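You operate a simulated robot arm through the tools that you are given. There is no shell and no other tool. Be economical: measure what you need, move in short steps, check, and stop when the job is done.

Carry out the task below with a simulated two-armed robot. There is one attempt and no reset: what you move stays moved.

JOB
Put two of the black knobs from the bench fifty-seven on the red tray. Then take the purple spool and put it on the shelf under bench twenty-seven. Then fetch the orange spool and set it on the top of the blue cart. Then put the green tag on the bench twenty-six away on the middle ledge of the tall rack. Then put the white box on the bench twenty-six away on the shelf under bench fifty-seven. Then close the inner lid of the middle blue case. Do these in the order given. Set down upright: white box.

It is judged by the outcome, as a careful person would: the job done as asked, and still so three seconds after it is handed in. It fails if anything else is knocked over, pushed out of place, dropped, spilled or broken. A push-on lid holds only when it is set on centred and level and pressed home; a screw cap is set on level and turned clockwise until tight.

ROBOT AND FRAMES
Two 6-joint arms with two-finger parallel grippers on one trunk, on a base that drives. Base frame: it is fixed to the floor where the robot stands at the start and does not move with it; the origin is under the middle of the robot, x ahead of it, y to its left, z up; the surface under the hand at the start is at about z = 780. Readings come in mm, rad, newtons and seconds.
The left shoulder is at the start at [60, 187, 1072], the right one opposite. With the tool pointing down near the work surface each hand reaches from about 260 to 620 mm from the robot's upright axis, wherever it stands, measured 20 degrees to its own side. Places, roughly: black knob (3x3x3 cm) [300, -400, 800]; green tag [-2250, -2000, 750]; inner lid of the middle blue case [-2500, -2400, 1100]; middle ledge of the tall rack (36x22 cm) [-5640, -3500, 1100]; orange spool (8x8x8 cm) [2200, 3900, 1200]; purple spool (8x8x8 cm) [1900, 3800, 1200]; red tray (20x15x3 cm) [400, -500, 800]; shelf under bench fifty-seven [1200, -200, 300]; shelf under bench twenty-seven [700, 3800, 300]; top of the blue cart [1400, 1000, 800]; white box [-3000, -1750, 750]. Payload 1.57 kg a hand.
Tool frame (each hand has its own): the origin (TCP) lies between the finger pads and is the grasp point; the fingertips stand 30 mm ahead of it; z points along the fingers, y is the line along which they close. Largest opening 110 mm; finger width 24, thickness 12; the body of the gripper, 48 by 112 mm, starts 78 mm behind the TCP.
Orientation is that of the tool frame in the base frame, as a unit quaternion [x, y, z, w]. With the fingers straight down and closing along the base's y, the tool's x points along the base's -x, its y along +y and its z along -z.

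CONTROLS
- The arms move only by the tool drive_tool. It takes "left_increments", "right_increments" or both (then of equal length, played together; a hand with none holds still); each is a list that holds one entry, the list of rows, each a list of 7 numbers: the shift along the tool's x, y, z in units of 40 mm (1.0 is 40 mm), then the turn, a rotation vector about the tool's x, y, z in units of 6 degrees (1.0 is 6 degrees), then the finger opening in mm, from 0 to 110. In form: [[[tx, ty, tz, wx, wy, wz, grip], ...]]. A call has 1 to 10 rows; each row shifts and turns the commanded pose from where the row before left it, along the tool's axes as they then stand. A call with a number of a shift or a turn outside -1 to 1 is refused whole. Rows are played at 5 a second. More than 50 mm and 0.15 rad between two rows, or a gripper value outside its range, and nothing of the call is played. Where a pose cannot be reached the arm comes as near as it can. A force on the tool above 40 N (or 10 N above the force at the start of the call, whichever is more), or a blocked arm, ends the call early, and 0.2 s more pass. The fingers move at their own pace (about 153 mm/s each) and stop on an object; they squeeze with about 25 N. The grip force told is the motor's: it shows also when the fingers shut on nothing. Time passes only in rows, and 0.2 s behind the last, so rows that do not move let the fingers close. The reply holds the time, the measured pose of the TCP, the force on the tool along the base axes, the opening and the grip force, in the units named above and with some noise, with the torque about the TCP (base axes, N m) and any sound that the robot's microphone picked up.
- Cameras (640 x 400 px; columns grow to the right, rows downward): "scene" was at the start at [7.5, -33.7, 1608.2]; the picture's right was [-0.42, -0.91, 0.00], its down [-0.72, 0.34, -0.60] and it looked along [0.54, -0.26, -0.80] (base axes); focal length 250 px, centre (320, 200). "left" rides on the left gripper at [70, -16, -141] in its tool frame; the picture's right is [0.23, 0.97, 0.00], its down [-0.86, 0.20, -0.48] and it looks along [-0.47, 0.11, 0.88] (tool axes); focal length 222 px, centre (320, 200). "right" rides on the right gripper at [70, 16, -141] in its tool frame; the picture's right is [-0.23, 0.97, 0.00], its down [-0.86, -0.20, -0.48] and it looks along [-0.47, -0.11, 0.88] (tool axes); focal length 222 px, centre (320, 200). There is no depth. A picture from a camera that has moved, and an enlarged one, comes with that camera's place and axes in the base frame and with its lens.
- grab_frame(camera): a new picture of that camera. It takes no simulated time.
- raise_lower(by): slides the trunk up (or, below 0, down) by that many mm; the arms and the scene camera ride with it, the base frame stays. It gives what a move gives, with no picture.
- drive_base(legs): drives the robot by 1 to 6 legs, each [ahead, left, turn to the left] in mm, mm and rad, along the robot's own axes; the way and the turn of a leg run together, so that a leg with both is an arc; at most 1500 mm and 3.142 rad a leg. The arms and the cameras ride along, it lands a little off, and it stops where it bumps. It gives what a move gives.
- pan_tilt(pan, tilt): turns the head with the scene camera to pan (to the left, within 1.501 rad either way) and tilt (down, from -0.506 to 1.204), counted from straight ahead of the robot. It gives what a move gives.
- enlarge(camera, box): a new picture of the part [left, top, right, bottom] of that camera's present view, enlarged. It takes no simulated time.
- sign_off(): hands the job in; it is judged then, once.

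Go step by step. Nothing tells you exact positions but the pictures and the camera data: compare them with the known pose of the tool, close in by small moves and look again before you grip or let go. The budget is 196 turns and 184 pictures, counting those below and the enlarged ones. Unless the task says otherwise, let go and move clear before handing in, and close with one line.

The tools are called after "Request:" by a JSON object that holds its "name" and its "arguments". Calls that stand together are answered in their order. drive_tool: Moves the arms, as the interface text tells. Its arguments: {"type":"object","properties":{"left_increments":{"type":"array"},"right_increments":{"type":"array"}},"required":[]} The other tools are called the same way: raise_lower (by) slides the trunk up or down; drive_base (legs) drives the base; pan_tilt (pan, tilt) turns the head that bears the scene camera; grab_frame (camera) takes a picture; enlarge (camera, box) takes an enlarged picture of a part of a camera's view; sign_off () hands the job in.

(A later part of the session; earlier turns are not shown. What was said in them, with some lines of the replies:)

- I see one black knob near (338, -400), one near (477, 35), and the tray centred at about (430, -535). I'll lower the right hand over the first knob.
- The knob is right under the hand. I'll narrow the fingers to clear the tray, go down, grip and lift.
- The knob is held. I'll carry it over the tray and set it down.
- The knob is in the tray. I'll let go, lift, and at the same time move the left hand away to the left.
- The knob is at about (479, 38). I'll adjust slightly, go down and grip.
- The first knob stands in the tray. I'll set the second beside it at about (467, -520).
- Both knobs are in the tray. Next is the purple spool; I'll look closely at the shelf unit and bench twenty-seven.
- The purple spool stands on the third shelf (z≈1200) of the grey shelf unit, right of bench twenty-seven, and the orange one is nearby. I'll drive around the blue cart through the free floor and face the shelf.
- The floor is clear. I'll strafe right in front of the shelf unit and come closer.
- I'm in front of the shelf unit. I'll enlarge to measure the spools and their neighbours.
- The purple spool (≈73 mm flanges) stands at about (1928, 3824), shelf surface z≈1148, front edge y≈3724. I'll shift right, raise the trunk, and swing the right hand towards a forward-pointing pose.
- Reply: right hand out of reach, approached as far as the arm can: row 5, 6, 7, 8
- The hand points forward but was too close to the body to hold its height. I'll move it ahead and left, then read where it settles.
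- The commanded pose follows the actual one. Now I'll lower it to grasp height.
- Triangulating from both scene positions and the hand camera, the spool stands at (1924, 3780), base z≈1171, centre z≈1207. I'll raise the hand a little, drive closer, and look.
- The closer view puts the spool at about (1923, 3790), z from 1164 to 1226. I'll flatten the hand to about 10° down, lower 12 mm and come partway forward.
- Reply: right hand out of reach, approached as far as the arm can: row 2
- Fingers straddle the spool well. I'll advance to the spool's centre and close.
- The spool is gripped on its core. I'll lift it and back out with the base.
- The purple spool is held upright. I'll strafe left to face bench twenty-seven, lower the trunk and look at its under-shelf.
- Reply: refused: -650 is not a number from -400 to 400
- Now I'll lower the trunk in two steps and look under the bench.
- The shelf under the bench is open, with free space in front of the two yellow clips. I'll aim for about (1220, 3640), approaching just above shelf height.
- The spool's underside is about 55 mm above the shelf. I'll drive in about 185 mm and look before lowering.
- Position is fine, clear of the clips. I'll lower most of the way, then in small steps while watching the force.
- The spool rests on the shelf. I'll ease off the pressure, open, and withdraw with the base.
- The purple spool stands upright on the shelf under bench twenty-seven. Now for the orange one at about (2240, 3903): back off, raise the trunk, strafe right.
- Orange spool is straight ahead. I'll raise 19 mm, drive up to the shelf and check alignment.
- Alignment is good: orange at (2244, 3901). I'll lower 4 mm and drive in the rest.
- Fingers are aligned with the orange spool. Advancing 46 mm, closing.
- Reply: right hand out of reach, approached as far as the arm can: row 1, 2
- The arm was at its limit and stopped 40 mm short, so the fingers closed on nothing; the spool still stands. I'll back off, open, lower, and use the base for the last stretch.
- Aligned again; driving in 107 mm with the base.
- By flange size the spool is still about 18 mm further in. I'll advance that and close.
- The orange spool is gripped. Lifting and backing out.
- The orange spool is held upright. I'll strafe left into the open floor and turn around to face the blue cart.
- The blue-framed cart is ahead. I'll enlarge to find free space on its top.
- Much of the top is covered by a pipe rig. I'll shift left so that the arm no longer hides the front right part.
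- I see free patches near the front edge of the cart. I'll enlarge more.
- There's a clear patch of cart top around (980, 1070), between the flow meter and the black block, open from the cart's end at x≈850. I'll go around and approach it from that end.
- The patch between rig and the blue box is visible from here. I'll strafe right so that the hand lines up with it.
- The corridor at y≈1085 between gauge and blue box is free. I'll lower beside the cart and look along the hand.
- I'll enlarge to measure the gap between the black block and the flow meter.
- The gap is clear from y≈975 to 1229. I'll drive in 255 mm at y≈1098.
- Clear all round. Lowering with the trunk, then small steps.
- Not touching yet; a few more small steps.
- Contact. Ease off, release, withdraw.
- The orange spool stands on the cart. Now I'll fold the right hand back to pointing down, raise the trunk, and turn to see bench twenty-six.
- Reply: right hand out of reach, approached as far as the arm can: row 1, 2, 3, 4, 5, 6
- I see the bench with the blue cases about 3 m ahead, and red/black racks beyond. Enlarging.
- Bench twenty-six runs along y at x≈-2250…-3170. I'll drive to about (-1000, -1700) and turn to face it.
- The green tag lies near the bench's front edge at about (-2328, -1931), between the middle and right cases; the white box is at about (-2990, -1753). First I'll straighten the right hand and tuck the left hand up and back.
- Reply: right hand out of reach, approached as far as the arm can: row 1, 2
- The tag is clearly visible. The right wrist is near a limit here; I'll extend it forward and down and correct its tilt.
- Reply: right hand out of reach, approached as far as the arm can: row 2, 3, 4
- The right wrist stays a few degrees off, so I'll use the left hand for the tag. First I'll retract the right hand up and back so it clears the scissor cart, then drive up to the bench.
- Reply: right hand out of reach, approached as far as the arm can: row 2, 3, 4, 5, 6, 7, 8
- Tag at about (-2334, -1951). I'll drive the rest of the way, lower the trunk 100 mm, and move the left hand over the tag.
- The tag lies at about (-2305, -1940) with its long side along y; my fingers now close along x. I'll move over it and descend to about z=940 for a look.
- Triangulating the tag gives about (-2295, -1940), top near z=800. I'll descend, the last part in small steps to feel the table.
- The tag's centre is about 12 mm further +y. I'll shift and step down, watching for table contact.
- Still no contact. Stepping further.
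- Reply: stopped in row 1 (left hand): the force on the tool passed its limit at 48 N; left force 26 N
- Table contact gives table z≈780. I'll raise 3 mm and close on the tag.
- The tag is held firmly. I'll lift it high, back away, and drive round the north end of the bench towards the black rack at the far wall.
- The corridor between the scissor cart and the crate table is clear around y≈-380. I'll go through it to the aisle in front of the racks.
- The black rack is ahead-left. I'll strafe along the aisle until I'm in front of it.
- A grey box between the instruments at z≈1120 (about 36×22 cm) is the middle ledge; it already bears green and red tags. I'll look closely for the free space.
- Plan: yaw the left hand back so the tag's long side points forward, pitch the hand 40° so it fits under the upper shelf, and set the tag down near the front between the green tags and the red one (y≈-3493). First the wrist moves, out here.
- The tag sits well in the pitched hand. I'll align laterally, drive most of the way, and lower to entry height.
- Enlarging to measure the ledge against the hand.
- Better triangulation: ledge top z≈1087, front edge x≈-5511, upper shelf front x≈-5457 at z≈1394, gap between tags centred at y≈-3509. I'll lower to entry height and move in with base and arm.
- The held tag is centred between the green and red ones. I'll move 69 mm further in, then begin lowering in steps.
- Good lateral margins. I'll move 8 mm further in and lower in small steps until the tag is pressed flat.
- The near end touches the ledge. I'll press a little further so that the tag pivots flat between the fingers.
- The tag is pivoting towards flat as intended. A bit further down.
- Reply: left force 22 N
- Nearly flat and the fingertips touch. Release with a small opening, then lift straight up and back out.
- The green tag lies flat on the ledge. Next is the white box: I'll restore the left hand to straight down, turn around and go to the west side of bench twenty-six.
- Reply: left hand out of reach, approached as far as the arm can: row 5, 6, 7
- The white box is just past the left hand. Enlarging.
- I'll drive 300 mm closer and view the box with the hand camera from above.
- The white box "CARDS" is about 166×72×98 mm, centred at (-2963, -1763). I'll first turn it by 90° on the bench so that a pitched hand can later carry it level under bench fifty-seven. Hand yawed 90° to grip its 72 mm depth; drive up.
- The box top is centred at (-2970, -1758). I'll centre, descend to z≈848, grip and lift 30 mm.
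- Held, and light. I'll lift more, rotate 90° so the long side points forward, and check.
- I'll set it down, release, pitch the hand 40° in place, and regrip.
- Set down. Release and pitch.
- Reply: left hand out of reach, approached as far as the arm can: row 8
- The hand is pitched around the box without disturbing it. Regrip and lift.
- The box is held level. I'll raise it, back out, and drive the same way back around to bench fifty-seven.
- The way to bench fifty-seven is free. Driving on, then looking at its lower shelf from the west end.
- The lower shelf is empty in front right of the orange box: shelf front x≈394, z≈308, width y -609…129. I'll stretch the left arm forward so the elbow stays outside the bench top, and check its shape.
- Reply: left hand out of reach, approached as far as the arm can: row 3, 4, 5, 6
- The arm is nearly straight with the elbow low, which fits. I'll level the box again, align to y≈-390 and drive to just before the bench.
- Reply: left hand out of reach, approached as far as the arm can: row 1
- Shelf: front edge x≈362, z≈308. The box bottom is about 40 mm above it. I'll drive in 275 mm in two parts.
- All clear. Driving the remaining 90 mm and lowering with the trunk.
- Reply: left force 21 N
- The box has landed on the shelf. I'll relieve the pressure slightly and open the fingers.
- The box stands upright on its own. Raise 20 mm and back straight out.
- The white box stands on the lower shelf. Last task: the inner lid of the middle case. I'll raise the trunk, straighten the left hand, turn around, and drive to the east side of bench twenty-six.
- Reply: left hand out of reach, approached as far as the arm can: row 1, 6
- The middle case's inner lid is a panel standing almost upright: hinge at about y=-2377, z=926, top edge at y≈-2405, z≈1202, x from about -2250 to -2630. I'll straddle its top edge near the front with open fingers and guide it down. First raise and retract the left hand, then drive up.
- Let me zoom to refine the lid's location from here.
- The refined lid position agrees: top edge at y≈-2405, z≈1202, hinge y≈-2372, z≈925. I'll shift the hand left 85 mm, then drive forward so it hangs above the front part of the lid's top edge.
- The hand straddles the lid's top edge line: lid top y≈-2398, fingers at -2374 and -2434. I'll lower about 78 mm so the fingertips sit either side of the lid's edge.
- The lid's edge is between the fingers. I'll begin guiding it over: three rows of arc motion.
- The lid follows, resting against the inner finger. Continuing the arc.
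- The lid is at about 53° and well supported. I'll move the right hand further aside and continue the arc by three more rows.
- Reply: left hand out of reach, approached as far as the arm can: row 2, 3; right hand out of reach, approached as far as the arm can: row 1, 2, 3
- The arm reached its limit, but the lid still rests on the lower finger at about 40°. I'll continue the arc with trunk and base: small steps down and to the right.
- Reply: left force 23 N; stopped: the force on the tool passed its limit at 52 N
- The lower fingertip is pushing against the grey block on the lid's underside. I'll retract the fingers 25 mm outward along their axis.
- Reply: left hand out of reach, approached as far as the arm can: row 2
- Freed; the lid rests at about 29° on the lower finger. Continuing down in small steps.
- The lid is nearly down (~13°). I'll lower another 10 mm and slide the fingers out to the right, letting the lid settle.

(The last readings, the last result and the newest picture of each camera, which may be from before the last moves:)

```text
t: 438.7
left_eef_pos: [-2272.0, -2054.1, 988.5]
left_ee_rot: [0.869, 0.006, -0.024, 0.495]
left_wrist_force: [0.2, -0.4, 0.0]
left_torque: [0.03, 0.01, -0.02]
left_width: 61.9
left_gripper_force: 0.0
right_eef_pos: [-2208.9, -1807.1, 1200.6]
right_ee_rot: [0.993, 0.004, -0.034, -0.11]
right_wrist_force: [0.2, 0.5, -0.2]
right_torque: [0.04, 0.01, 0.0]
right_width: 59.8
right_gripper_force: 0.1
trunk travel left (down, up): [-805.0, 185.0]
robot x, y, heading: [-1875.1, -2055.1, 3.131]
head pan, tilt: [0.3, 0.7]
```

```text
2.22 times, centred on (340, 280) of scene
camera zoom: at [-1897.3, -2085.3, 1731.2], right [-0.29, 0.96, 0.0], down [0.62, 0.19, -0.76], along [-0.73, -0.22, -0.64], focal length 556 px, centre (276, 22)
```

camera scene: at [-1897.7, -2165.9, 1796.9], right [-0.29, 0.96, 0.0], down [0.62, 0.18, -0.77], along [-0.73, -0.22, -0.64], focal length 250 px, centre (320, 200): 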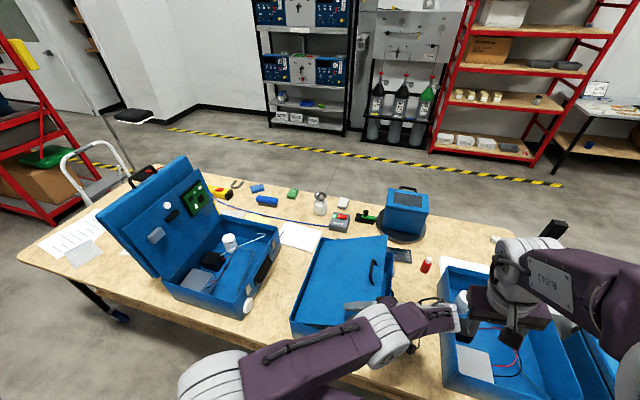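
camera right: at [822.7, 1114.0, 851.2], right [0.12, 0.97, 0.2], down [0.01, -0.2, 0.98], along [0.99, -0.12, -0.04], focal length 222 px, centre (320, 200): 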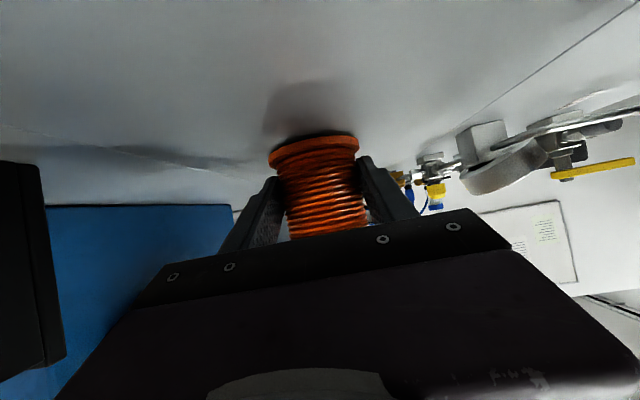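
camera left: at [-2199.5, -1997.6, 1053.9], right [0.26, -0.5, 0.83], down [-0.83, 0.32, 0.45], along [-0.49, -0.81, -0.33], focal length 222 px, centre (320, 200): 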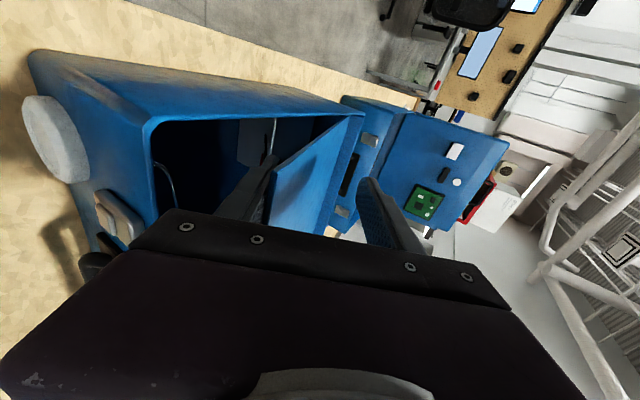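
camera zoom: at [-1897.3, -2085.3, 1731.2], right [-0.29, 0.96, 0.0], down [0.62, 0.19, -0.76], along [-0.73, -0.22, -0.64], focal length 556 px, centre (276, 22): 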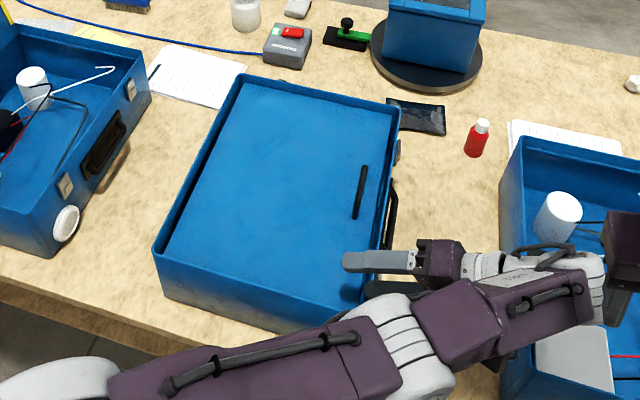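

The lid has settled inside the rim. I'll raise the hand clear, back away and inspect.

Request:
{"name": "raise_lower", "arguments": {"by": 170}}

Request:
{"name": "drive_base", "arguments": {"legs": [[-450, 0, 0]]}}

Request:
{"name": "pan_tilt", "arguments": {"pan": 0.3, "tilt": 0.65}}

Request:
{"name": "grab_frame", "arguments": {"camera": "scene"}}

Request:
{"name": "enlarge", "arguments": {"camera": "scene", "box": [250, 140, 420, 270]}}

```text
t: 440.6
left_eef_pos: [-2271.6, -2051.6, 1159.0]
left_ee_rot: [0.867, 0.006, -0.024, 0.497]
left_wrist_force: [0.3, -0.4, 0.9]
left_torque: [-0.04, 0.0, 0.02]
left_width: 61.9
left_gripper_force: 0.0
right_eef_pos: [-2209.6, -1803.1, 1368.8]
right_ee_rot: [0.994, 0.004, -0.034, -0.108]
right_wrist_force: [-0.6, 0.1, -0.4]
right_torque: [0.0, 0.0, 0.0]
right_width: 60.0
right_gripper_force: 0.1
trunk travel left (down, up): [-975.0, 15.0]
robot x, y, heading: [-1874.9, -2056.4, 3.133]
head pan, tilt: [0.3, 0.7]
```

```text
t: 443.4
left_eef_pos: [-1824.1, -2057.8, 1159.6]
left_ee_rot: [0.868, 0.006, -0.022, 0.497]
left_wrist_force: [0.0, 0.1, 0.6]
left_torque: [0.04, 0.01, 0.0]
left_width: 62.0
left_gripper_force: 0.1
right_eef_pos: [-1762.5, -1806.6, 1369.3]
right_ee_rot: [0.994, 0.004, -0.034, -0.107]
right_wrist_force: [0.3, 0.4, 0.7]
right_torque: [0.0, -0.04, 0.01]
right_width: 60.0
right_gripper_force: 0.1
trunk travel left (down, up): [-975.0, 15.0]
robot x, y, heading: [-1423.8, -2055.7, 3.133]
head pan, tilt: [0.3, 0.7]
```

```text
t: 444.0
left_eef_pos: [-1823.9, -2056.3, 1159.5]
left_ee_rot: [0.868, 0.007, -0.021, 0.496]
left_wrist_force: [-0.2, 0.0, 0.2]
left_torque: [0.03, -0.01, 0.0]
left_width: 61.9
left_gripper_force: 0.0
right_eef_pos: [-1762.4, -1807.6, 1368.2]
right_ee_rot: [0.994, 0.005, -0.034, -0.108]
right_wrist_force: [-0.8, -0.3, -0.3]
right_torque: [-0.03, 0.05, -0.01]
right_width: 59.9
right_gripper_force: 0.0
trunk travel left (down, up): [-975.0, 15.0]
robot x, y, heading: [-1428.8, -2052.2, 3.137]
head pan, tilt: [0.3, 0.649]
```

```text
27 pictures are left
camera scene: at [-1451.5, -2084.4, 1905.6], right [-0.29, 0.96, 0.0], down [0.58, 0.17, -0.8], along [-0.76, -0.23, -0.61], focal length 250 px, centre (320, 200)
```

scene: 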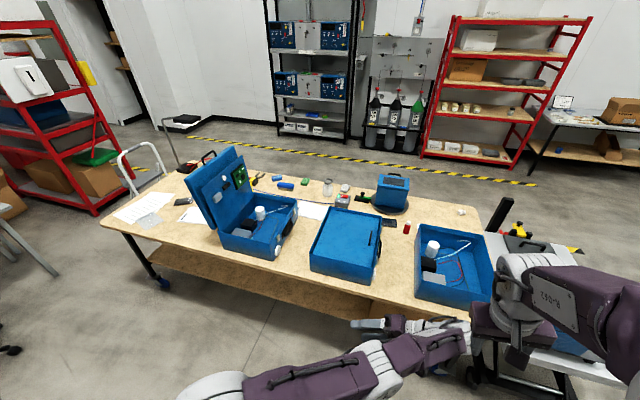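

```text
3.08 times, centred on (335, 205) of scene
camera zoom: at [-1451.5, -2084.4, 1905.6], right [-0.29, 0.96, 0.0], down [0.58, 0.17, -0.8], along [-0.76, -0.23, -0.61], focal length 770 px, centre (274, 185)
```

zoom: 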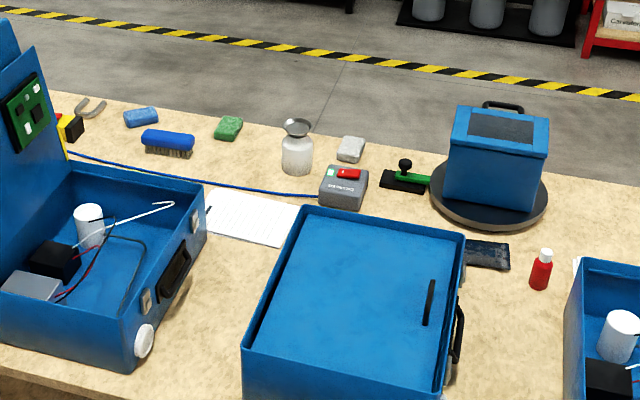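

The lid lies within the case rim. One more close look to check it is fully seated.

Request:
{"name": "enlarge", "arguments": {"camera": "scene", "box": [300, 200, 390, 290]}}

```text
4.44 times, centred on (345, 245) of scene
camera zoom: at [-1451.5, -2084.4, 1905.6], right [-0.29, 0.96, 0.0], down [0.58, 0.17, -0.8], along [-0.76, -0.23, -0.61], focal length 1112 px, centre (209, 0)
```

zoom: 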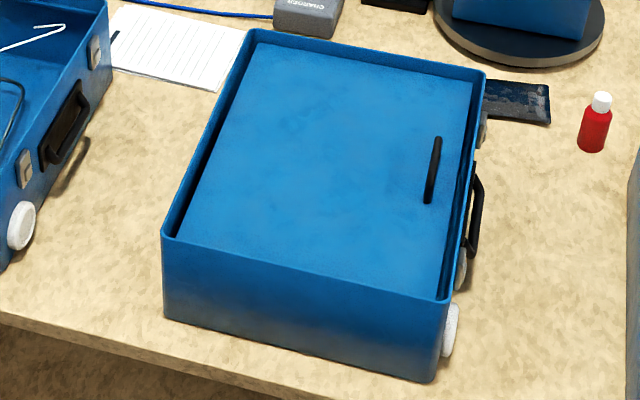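

The lid is flat and evenly seated in the rim, all six jobs are done, and both hands are empty and clear. Handing in.

Request:
{"name": "sign_off", "arguments": {}}

```text
The job is handed in.
```

All six jobs are done in the order you gave, checked in the pictures, and the job is handed in.
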